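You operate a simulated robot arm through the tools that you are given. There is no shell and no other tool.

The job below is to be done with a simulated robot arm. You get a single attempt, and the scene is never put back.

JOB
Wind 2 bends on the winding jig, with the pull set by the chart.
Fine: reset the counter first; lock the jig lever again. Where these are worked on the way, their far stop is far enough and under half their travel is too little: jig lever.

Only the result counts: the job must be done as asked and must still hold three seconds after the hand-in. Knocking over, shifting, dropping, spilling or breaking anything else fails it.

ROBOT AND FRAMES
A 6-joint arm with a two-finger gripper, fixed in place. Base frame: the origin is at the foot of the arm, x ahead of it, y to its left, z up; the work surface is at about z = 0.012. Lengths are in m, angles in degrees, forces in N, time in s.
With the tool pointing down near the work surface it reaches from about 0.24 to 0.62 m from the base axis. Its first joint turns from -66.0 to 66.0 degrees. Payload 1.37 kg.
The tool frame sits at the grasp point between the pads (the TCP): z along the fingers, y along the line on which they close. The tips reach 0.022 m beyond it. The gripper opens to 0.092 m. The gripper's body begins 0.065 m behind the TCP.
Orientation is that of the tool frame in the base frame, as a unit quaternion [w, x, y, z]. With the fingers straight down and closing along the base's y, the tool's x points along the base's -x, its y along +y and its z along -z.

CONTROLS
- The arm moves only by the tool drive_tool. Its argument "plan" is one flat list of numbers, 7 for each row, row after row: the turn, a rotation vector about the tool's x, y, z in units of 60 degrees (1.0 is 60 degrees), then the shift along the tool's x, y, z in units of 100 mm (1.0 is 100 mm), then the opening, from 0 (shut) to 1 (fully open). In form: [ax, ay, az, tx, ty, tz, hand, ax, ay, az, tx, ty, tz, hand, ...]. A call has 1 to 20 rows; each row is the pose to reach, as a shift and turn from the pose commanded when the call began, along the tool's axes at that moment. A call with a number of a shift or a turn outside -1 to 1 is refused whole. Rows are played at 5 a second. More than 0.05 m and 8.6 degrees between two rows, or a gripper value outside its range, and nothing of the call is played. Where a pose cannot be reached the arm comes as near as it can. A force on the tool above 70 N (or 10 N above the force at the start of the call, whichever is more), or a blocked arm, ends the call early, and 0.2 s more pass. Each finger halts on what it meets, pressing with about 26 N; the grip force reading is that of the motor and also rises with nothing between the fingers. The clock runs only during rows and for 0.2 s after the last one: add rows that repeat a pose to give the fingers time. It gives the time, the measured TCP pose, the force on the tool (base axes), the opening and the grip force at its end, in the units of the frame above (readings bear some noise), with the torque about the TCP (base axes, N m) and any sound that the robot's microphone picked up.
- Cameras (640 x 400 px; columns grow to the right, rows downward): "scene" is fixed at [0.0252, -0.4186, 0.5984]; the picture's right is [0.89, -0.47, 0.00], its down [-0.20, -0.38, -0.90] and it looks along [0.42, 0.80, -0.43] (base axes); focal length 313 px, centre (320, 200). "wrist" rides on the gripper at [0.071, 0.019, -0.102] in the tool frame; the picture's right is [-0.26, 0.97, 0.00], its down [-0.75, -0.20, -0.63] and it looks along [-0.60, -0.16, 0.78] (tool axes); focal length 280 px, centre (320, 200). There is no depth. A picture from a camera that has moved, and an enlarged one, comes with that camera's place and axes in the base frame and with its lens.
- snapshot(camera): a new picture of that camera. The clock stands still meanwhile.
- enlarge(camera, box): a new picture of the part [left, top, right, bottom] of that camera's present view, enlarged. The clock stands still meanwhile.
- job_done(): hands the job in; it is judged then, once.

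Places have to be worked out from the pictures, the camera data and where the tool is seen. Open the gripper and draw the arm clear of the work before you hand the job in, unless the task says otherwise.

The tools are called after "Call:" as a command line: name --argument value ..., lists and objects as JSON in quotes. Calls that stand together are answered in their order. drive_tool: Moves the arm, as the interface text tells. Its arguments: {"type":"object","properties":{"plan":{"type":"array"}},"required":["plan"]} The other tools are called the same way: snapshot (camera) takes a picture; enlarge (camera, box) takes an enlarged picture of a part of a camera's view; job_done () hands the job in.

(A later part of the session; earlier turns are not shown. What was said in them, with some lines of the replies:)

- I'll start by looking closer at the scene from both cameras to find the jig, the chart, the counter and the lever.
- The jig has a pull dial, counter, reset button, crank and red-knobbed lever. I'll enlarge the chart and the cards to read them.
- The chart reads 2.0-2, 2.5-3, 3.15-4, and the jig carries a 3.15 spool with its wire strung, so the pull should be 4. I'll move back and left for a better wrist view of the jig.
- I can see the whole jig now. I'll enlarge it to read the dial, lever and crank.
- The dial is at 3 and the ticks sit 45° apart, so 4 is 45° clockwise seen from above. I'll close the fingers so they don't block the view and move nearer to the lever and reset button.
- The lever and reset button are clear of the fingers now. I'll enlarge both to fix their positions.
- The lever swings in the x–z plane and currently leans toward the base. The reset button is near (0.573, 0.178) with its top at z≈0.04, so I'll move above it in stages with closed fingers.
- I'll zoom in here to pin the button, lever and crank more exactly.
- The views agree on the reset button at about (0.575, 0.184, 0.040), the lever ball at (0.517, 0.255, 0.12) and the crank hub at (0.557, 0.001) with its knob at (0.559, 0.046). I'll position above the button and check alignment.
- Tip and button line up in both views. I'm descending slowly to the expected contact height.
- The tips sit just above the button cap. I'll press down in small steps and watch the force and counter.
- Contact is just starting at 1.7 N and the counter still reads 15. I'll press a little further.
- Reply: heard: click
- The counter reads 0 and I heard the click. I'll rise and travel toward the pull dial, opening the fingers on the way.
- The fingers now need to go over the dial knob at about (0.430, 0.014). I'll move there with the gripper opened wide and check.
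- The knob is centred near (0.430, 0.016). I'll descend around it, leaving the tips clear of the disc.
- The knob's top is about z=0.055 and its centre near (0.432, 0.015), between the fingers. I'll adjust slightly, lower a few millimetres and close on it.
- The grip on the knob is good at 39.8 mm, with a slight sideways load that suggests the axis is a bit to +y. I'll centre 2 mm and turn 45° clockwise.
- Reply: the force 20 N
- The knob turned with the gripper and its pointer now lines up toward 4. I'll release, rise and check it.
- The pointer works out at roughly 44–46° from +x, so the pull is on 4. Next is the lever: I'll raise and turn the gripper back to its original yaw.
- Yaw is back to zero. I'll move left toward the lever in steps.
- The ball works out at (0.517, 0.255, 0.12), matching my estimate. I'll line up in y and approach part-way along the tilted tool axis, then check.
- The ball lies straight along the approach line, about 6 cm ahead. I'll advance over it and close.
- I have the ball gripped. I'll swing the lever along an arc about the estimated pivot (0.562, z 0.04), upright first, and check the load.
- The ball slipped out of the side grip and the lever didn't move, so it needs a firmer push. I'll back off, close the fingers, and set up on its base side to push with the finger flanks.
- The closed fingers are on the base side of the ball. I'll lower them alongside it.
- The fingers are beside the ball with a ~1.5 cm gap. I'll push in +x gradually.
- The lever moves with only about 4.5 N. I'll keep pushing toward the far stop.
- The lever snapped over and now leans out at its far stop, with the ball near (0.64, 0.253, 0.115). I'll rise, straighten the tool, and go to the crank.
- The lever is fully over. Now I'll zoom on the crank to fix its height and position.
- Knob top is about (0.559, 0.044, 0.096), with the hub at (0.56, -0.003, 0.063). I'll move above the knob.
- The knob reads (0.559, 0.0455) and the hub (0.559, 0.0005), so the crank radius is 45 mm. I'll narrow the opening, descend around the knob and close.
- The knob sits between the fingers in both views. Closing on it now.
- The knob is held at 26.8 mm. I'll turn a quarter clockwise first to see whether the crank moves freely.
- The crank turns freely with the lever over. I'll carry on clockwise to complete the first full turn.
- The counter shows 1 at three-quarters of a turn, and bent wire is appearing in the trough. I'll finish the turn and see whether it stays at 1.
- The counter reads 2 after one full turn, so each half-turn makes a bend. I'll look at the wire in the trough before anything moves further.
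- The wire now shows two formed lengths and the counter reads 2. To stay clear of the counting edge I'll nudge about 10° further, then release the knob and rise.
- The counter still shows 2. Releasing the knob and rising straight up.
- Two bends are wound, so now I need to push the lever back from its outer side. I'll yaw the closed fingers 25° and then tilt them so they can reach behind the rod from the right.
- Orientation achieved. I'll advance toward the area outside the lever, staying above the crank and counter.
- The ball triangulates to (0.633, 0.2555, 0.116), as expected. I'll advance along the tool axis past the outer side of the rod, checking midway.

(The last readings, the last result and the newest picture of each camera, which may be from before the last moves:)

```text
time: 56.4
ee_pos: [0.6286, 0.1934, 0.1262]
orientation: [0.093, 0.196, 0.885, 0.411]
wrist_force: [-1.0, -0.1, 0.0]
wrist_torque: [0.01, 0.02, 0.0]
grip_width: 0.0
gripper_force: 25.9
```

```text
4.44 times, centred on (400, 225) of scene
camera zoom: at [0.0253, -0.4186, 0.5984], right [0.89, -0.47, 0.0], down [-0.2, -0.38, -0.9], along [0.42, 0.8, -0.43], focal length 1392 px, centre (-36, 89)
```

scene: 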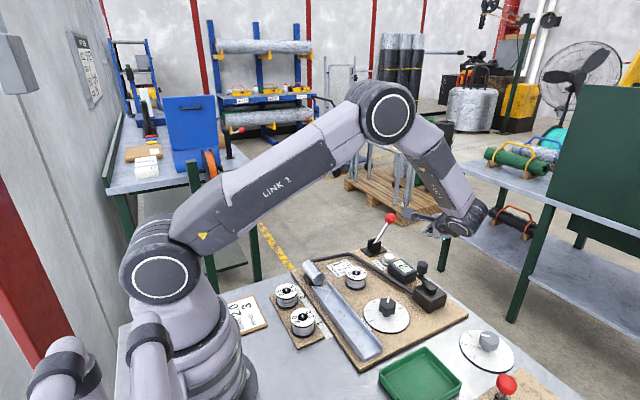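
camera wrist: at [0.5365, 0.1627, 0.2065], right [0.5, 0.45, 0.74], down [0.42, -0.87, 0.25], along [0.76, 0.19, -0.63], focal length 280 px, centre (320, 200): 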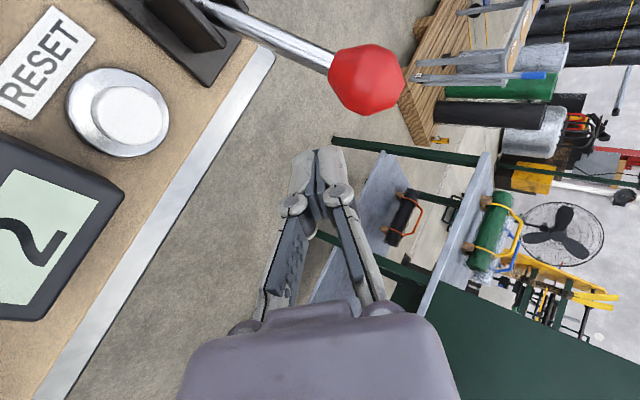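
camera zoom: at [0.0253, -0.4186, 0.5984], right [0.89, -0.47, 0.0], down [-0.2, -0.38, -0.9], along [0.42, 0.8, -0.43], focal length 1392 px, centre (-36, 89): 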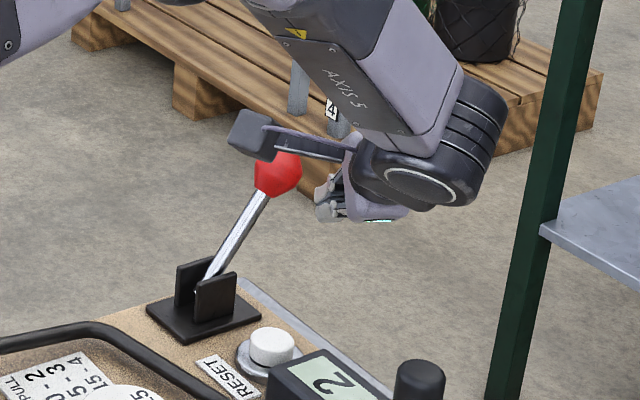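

The fingers pass outside the rod, but I want a deeper, more outward line to clear the ball and knuckles. I'll shift 11 mm outward and then advance 74 mm.

Call:
drive_tool --plan '[0, 0, 0, -0.11, 0, 0, 0, 0, 0, 0, -0.11, 0, 0.15, 0, 0, 0, 0, -0.11, 0, 0.3, 0, 0, 0, 0, -0.11, 0, 0.45, 0, 0, 0, 0, -0.11, 0, 0.6, 0, 0, 0, 0, -0.11, 0, 0.74, 0, 0, 0, 0, -0.11, 0, 0.74, 0]'

Call:
snapshot --camera "wrist"

Call:
enlarge --camera "scene" --box '[340, 190, 440, 265]'

```text
time: 58.0
ee_pos: [0.6625, 0.2397, 0.077]
orientation: [0.091, 0.196, 0.885, 0.412]
wrist_force: [-0.3, -0.5, -0.7]
wrist_torque: [0.0, 0.0, -0.02]
grip_width: 0.0002
gripper_force: 26.3
```

```text
taken
camera wrist: at [0.5708, 0.2098, 0.1572], right [0.5, 0.45, 0.74], down [0.42, -0.87, 0.25], along [0.76, 0.19, -0.63], focal length 280 px, centre (320, 200)
```

wrist: 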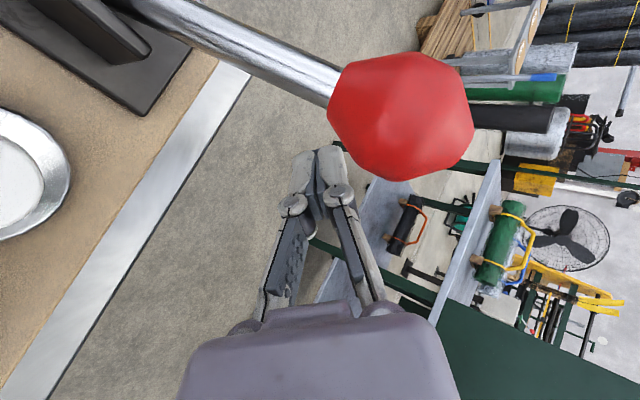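

```text
5.33 times, centred on (390, 228) of scene
camera zoom: at [0.0253, -0.4186, 0.5984], right [0.89, -0.47, 0.0], down [-0.2, -0.38, -0.9], along [0.42, 0.8, -0.43], focal length 1670 px, centre (-53, 53)
```

zoom: 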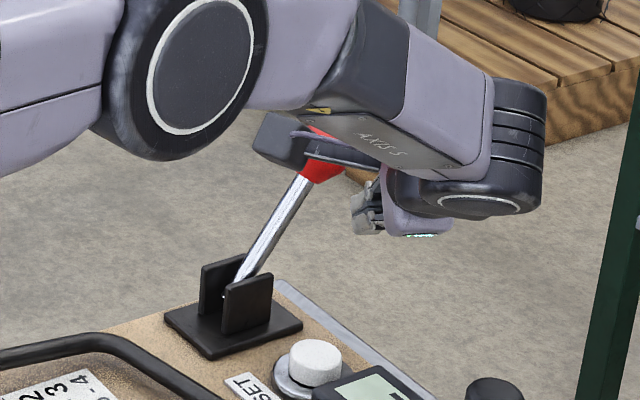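

The fingers are now behind the rod on its outer side (tip at about (0.670, 0.255, 0.063)). I'll pull toward the base slowly until I feel contact.

Call:
drive_tool --plan '[0, 0, 0, 0.091, -0.027, -0.033, 0, 0, 0, 0, 0.181, -0.054, -0.065, 0, 0, 0, 0, 0.272, -0.081, -0.098, 0, 0, 0, 0, 0.362, -0.108, -0.13, 0, 0, 0, 0, 0.453, -0.112, -0.182, 0]'

Call:
snapshot --camera "wrist"

Call:
enlarge --camera "scene" --box '[340, 190, 440, 265]'

```text
time: 59.2
ee_pos: [0.6128, 0.2389, 0.0807]
orientation: [0.094, 0.198, 0.885, 0.412]
wrist_force: [8.4, -5.0, -1.2]
wrist_torque: [0.04, 0.08, -0.08]
grip_width: 0.0
gripper_force: 26.2
```

```text
taken
camera wrist: at [0.5206, 0.2088, 0.1604], right [0.5, 0.45, 0.74], down [0.42, -0.87, 0.25], along [0.76, 0.19, -0.63], focal length 280 px, centre (320, 200)
```

wrist: 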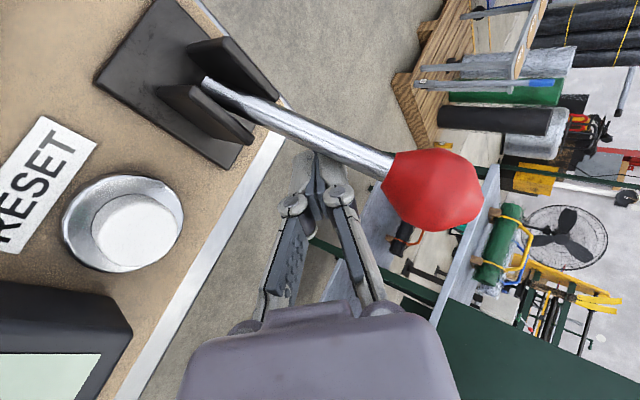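

```text
5.33 times, centred on (390, 228) of scene
camera zoom: at [0.0252, -0.4186, 0.5984], right [0.89, -0.47, 0.0], down [-0.2, -0.38, -0.9], along [0.42, 0.8, -0.43], focal length 1670 px, centre (-53, 53)
```

zoom: 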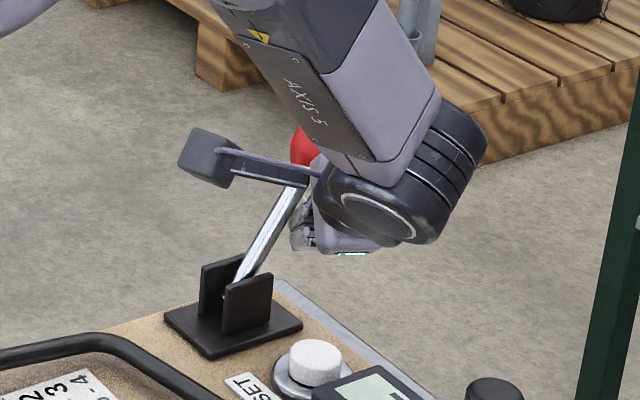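

Contact: about 10 N, with the rod lying across the fingertips. I'll keep pulling in -x with a slight rise to bring the lever past upright.

Call:
drive_tool --plan '[0, 0, 0, 0.099, 0.008, -0.038, 0, 0, 0, 0, 0.198, 0.015, -0.076, 0, 0, 0, 0, 0.297, 0.023, -0.114, 0, 0, 0, 0, 0.387, 0.019, -0.166, 0]'

Call:
snapshot --camera "wrist"

Call:
enlarge --camera "scene" --box '[340, 190, 440, 265]'

```text
time: 60.2
ee_pos: [0.57, 0.2463, 0.0924]
orientation: [0.09, 0.195, 0.885, 0.412]
wrist_force: [1.0, 0.4, -0.1]
wrist_torque: [0.01, -0.03, 0.01]
grip_width: 0.0
gripper_force: 28.2
```

```text
taken
camera wrist: at [0.4784, 0.2154, 0.1726], right [0.5, 0.45, 0.74], down [0.43, -0.87, 0.25], along [0.75, 0.19, -0.63], focal length 280 px, centre (320, 200)
```

wrist: 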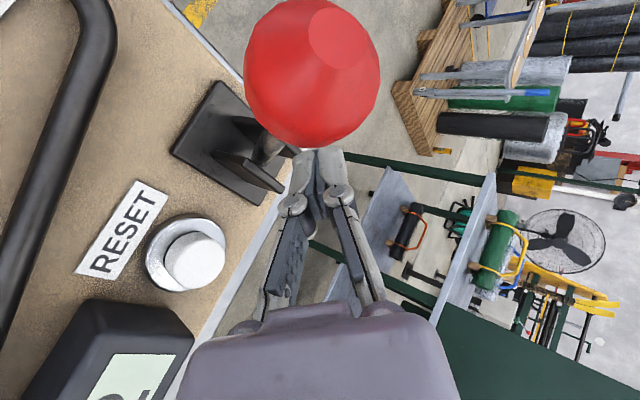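

```text
5.33 times, centred on (390, 228) of scene
camera zoom: at [0.0253, -0.4186, 0.5984], right [0.89, -0.47, 0.0], down [-0.2, -0.38, -0.9], along [0.42, 0.8, -0.43], focal length 1670 px, centre (-53, 53)
```

zoom: 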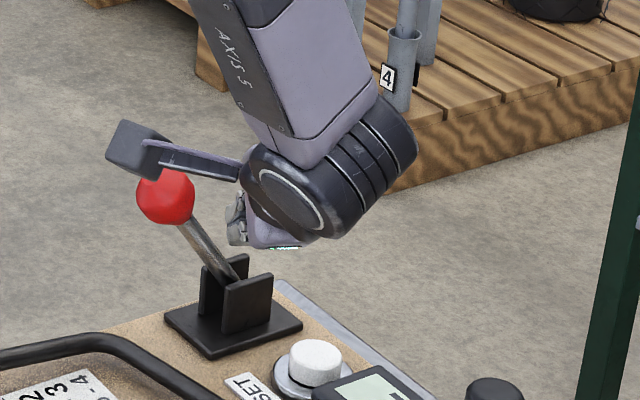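

The lever snapped back; the ball is at (0.517, 0.2555, 0.120), its original locked position. I'll retreat along the tool axis.

Call:
drive_tool --plan '[0, 0, 0, 0, 0, -0.15, 0, 0, 0, 0, 0, 0, -0.3, 0, 0, 0, 0, 0, 0, -0.5, 0, 0, 0, 0, 0, 0, -0.7, 0, 0, 0, 0, 0, 0.1, -0.9, 0, 0, 0, 0, 0, 0.3, -1.0, 0, 0, 0, 0, 0, 0.5, -1.0, 0, 0, 0, 0, 0, 0.5, -1.0, 0]'

Call:
enlarge --camera "scene" --box '[300, 190, 480, 320]'

Call:
snapshot --camera "wrist"

```text
time: 62.0
ee_pos: [0.5542, 0.2043, 0.1958]
orientation: [0.093, 0.196, 0.885, 0.412]
wrist_force: [0.8, -0.5, 0.1]
wrist_torque: [-0.01, -0.02, -0.01]
grip_width: 0.0
gripper_force: 28.2
```

```text
3.08 times, centred on (390, 255) of scene
camera zoom: at [0.0252, -0.4186, 0.5984], right [0.89, -0.47, 0.0], down [-0.2, -0.38, -0.9], along [0.42, 0.8, -0.43], focal length 963 px, centre (105, 31)
```

zoom: 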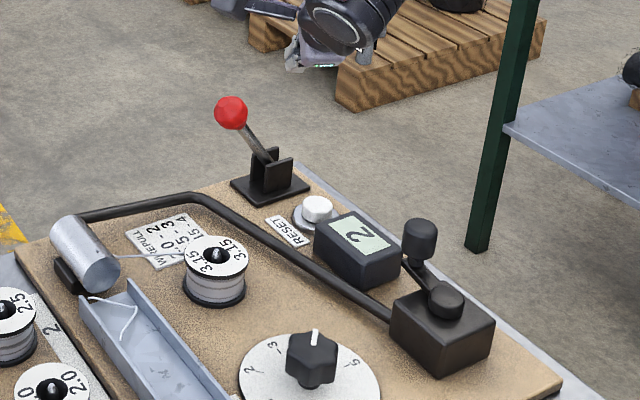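

```text
taken
camera wrist: at [0.4613, 0.1746, 0.2762], right [0.5, 0.45, 0.74], down [0.42, -0.87, 0.25], along [0.76, 0.19, -0.63], focal length 280 px, centre (320, 200)
```

wrist: 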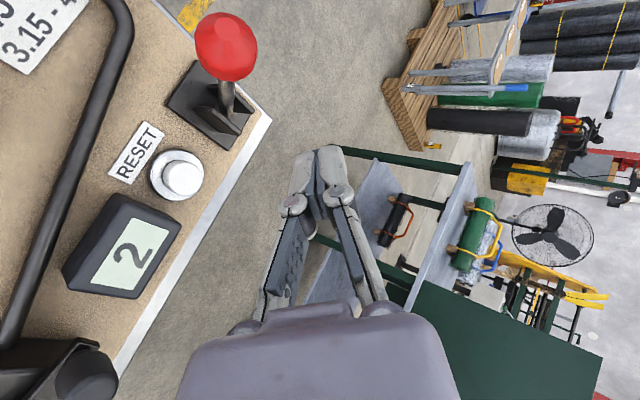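

Counter 2, lever locked, wire in the trough. I'll straighten the tool, raise it and open the gripper while moving clear.

Call:
drive_tool --plan '[0.12, 0, 0, 0, 0.1, -0.09, 0, 0.24, 0, 0, 0, 0.2, -0.18, 0, 0.36, 0, 0, 0, 0.3, -0.27, 0, 0.48, 0, 0, 0, 0.4, -0.36, 0, 0.6, 0, 0, 0, 0.5, -0.45, 0, 0.72, 0, 0, 0, 0.6, -0.52, 0, 0.833, 0, 0, 0, 0.65, -0.56, 0, 0.833, 0, 0, 0, 0.65, -0.56, 0]'

Call:
drive_tool --plan '[0, 0, -0.105, 0.2, -0.1, -0.1, 0.2, 0, 0, -0.21, 0.4, -0.2, -0.2, 0.4, 0, 0, -0.315, 0.6, -0.3, -0.3, 0.6, 0, 0, -0.417, 0.8, -0.4, -0.4, 0.8, 0, 0, -0.417, 1.0, -0.5, -0.5, 1.0, 0, 0, -0.417, 1.0, -0.5, -0.5, 1.0, 0, 0, -0.417, 1.0, -0.5, -0.5, 1.0]'

Call:
snapshot --camera "wrist"

Call:
snapshot --camera "scene"

```text
time: 63.8
ee_pos: [0.5551, 0.204, 0.2808]
orientation: [0.001, 0.217, 0.976, -0.002]
wrist_force: [0.0, 0.3, 0.0]
wrist_torque: [-0.02, 0.01, 0.04]
grip_width: 0.0
gripper_force: 28.6
```

```text
time: 65.4
ee_pos: [0.4433, 0.2024, 0.3281]
orientation: [0.0, -0.001, 1.0, -0.001]
wrist_force: [0.1, -0.6, -0.1]
wrist_torque: [0.0, 0.0, 0.01]
grip_width: 0.0921
gripper_force: 0.0
```

```text
taken
camera wrist: at [0.3711, 0.2201, 0.4307], right [0.26, 0.97, 0.0], down [0.75, -0.2, 0.63], along [0.6, -0.16, -0.78], focal length 280 px, centre (320, 200)
```

wrist: 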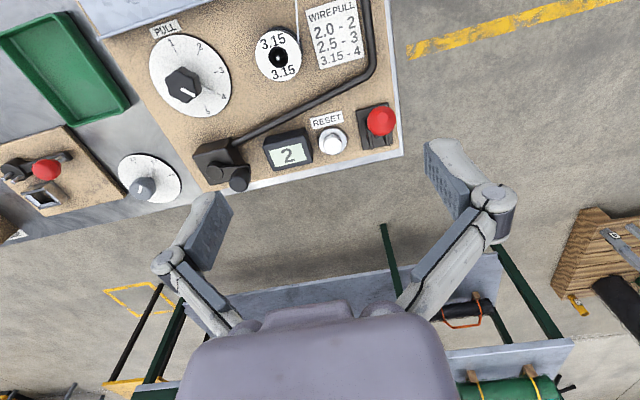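

```text
taken
```

scene: 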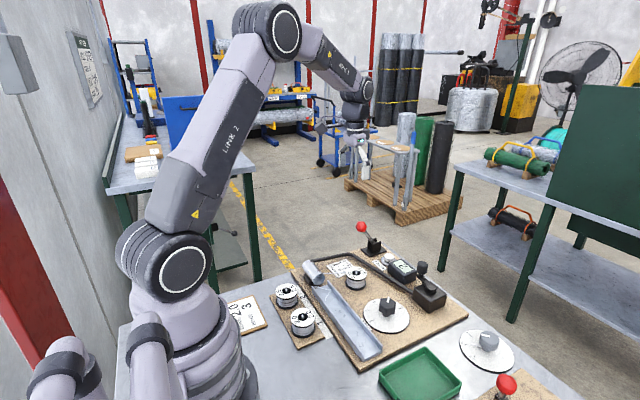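

The arm is clear with the gripper open. I'll make a last check of the dial, counter, lever and wire in enlarged views.

Call:
enlarge --camera "wrist" --box '[140, 15, 240, 125]'

Call:
enlarge --camera "scene" --box '[290, 215, 450, 325]'

Call:
enlarge --camera "scene" --box '[295, 255, 345, 300]'

```text
3.64 times, centred on (190, 70) of wrist
camera zoom: at [0.3711, 0.2201, 0.4307], right [0.26, 0.97, 0.0], down [0.75, -0.2, 0.63], along [0.6, -0.16, -0.78], focal length 1020 px, centre (793, 673)
```

zoom: 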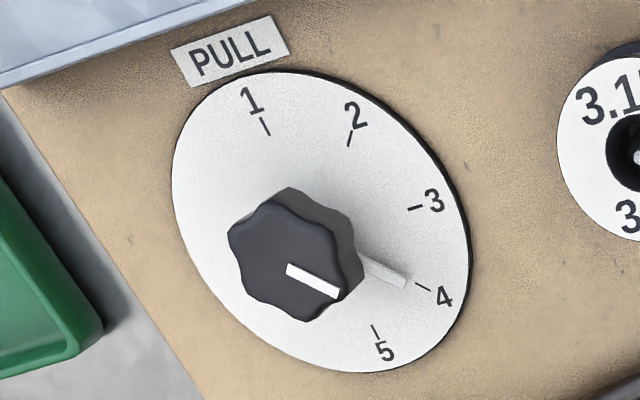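

```text
3.64 times, centred on (370, 270) of scene
camera zoom: at [0.0252, -0.4186, 0.5984], right [0.89, -0.47, 0.0], down [-0.2, -0.38, -0.9], along [0.42, 0.8, -0.43], focal length 1138 px, centre (138, -54)
```

zoom: 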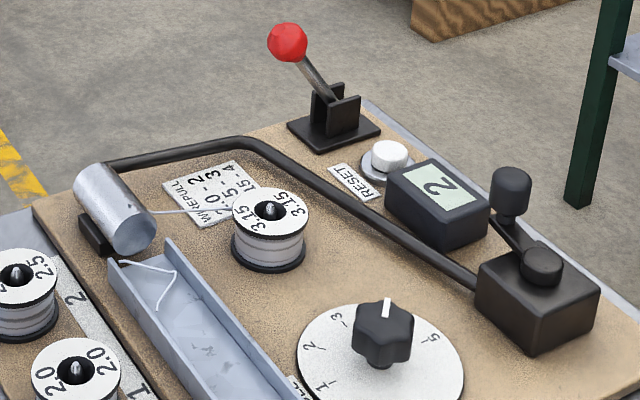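

```text
8.89 times, centred on (320, 278) of scene
camera zoom: at [0.0252, -0.4186, 0.5984], right [0.89, -0.47, 0.0], down [-0.2, -0.38, -0.9], along [0.42, 0.8, -0.43], focal length 2783 px, centre (320, -489)
```

zoom: 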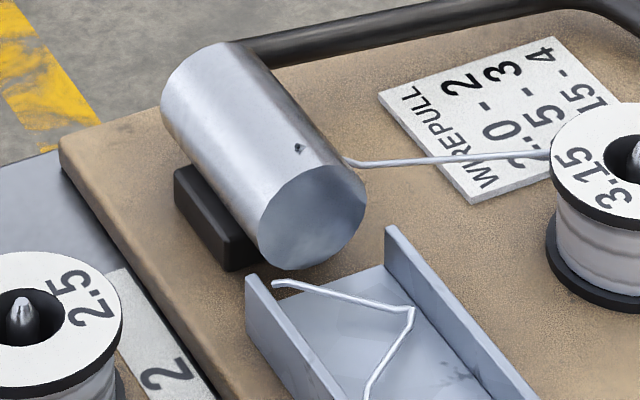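

All the checks came out right:
- **Pull dial:** on 4, the chart value for the 3.15 wire on the jig.
- **Counter:** reads 2 after being reset.
- **Lever:** back in its original locked position.
- **Wire:** the bent wire is in the trough.

The gripper is open and the arm is clear, so I'm handing the job in.

Call:
job_done

```text
The job is handed in.
```

I wound 2 bends on the jig and handed the job in. I haven't seen the judge's result.

- **Counter:** I reset it to 0 before winding, and it reads 2 now. It counts one bend per half-turn of the crank, so 2 bends took one full turn. I went about 10° further so it wouldn't rest on the counting edge.
- **Pull:** the dial is on 4, which is what the chart gives for the 3.15 wire on the jig. The order card on the table says 2.0 wire and 3 bends. I followed your instruction and the mounted spool, not the card.
- **Lever:** I moved it to its far stop to wind, then returned it to its starting position. I took that as locked because you asked to lock it again; nothing on the jig marks which side is locked. My first try to move it by gripping the ball slipped off without moving the lever.
- **Surroundings:** nothing else looked moved in the last pictures. The gripper is open and the arm is clear of the work.
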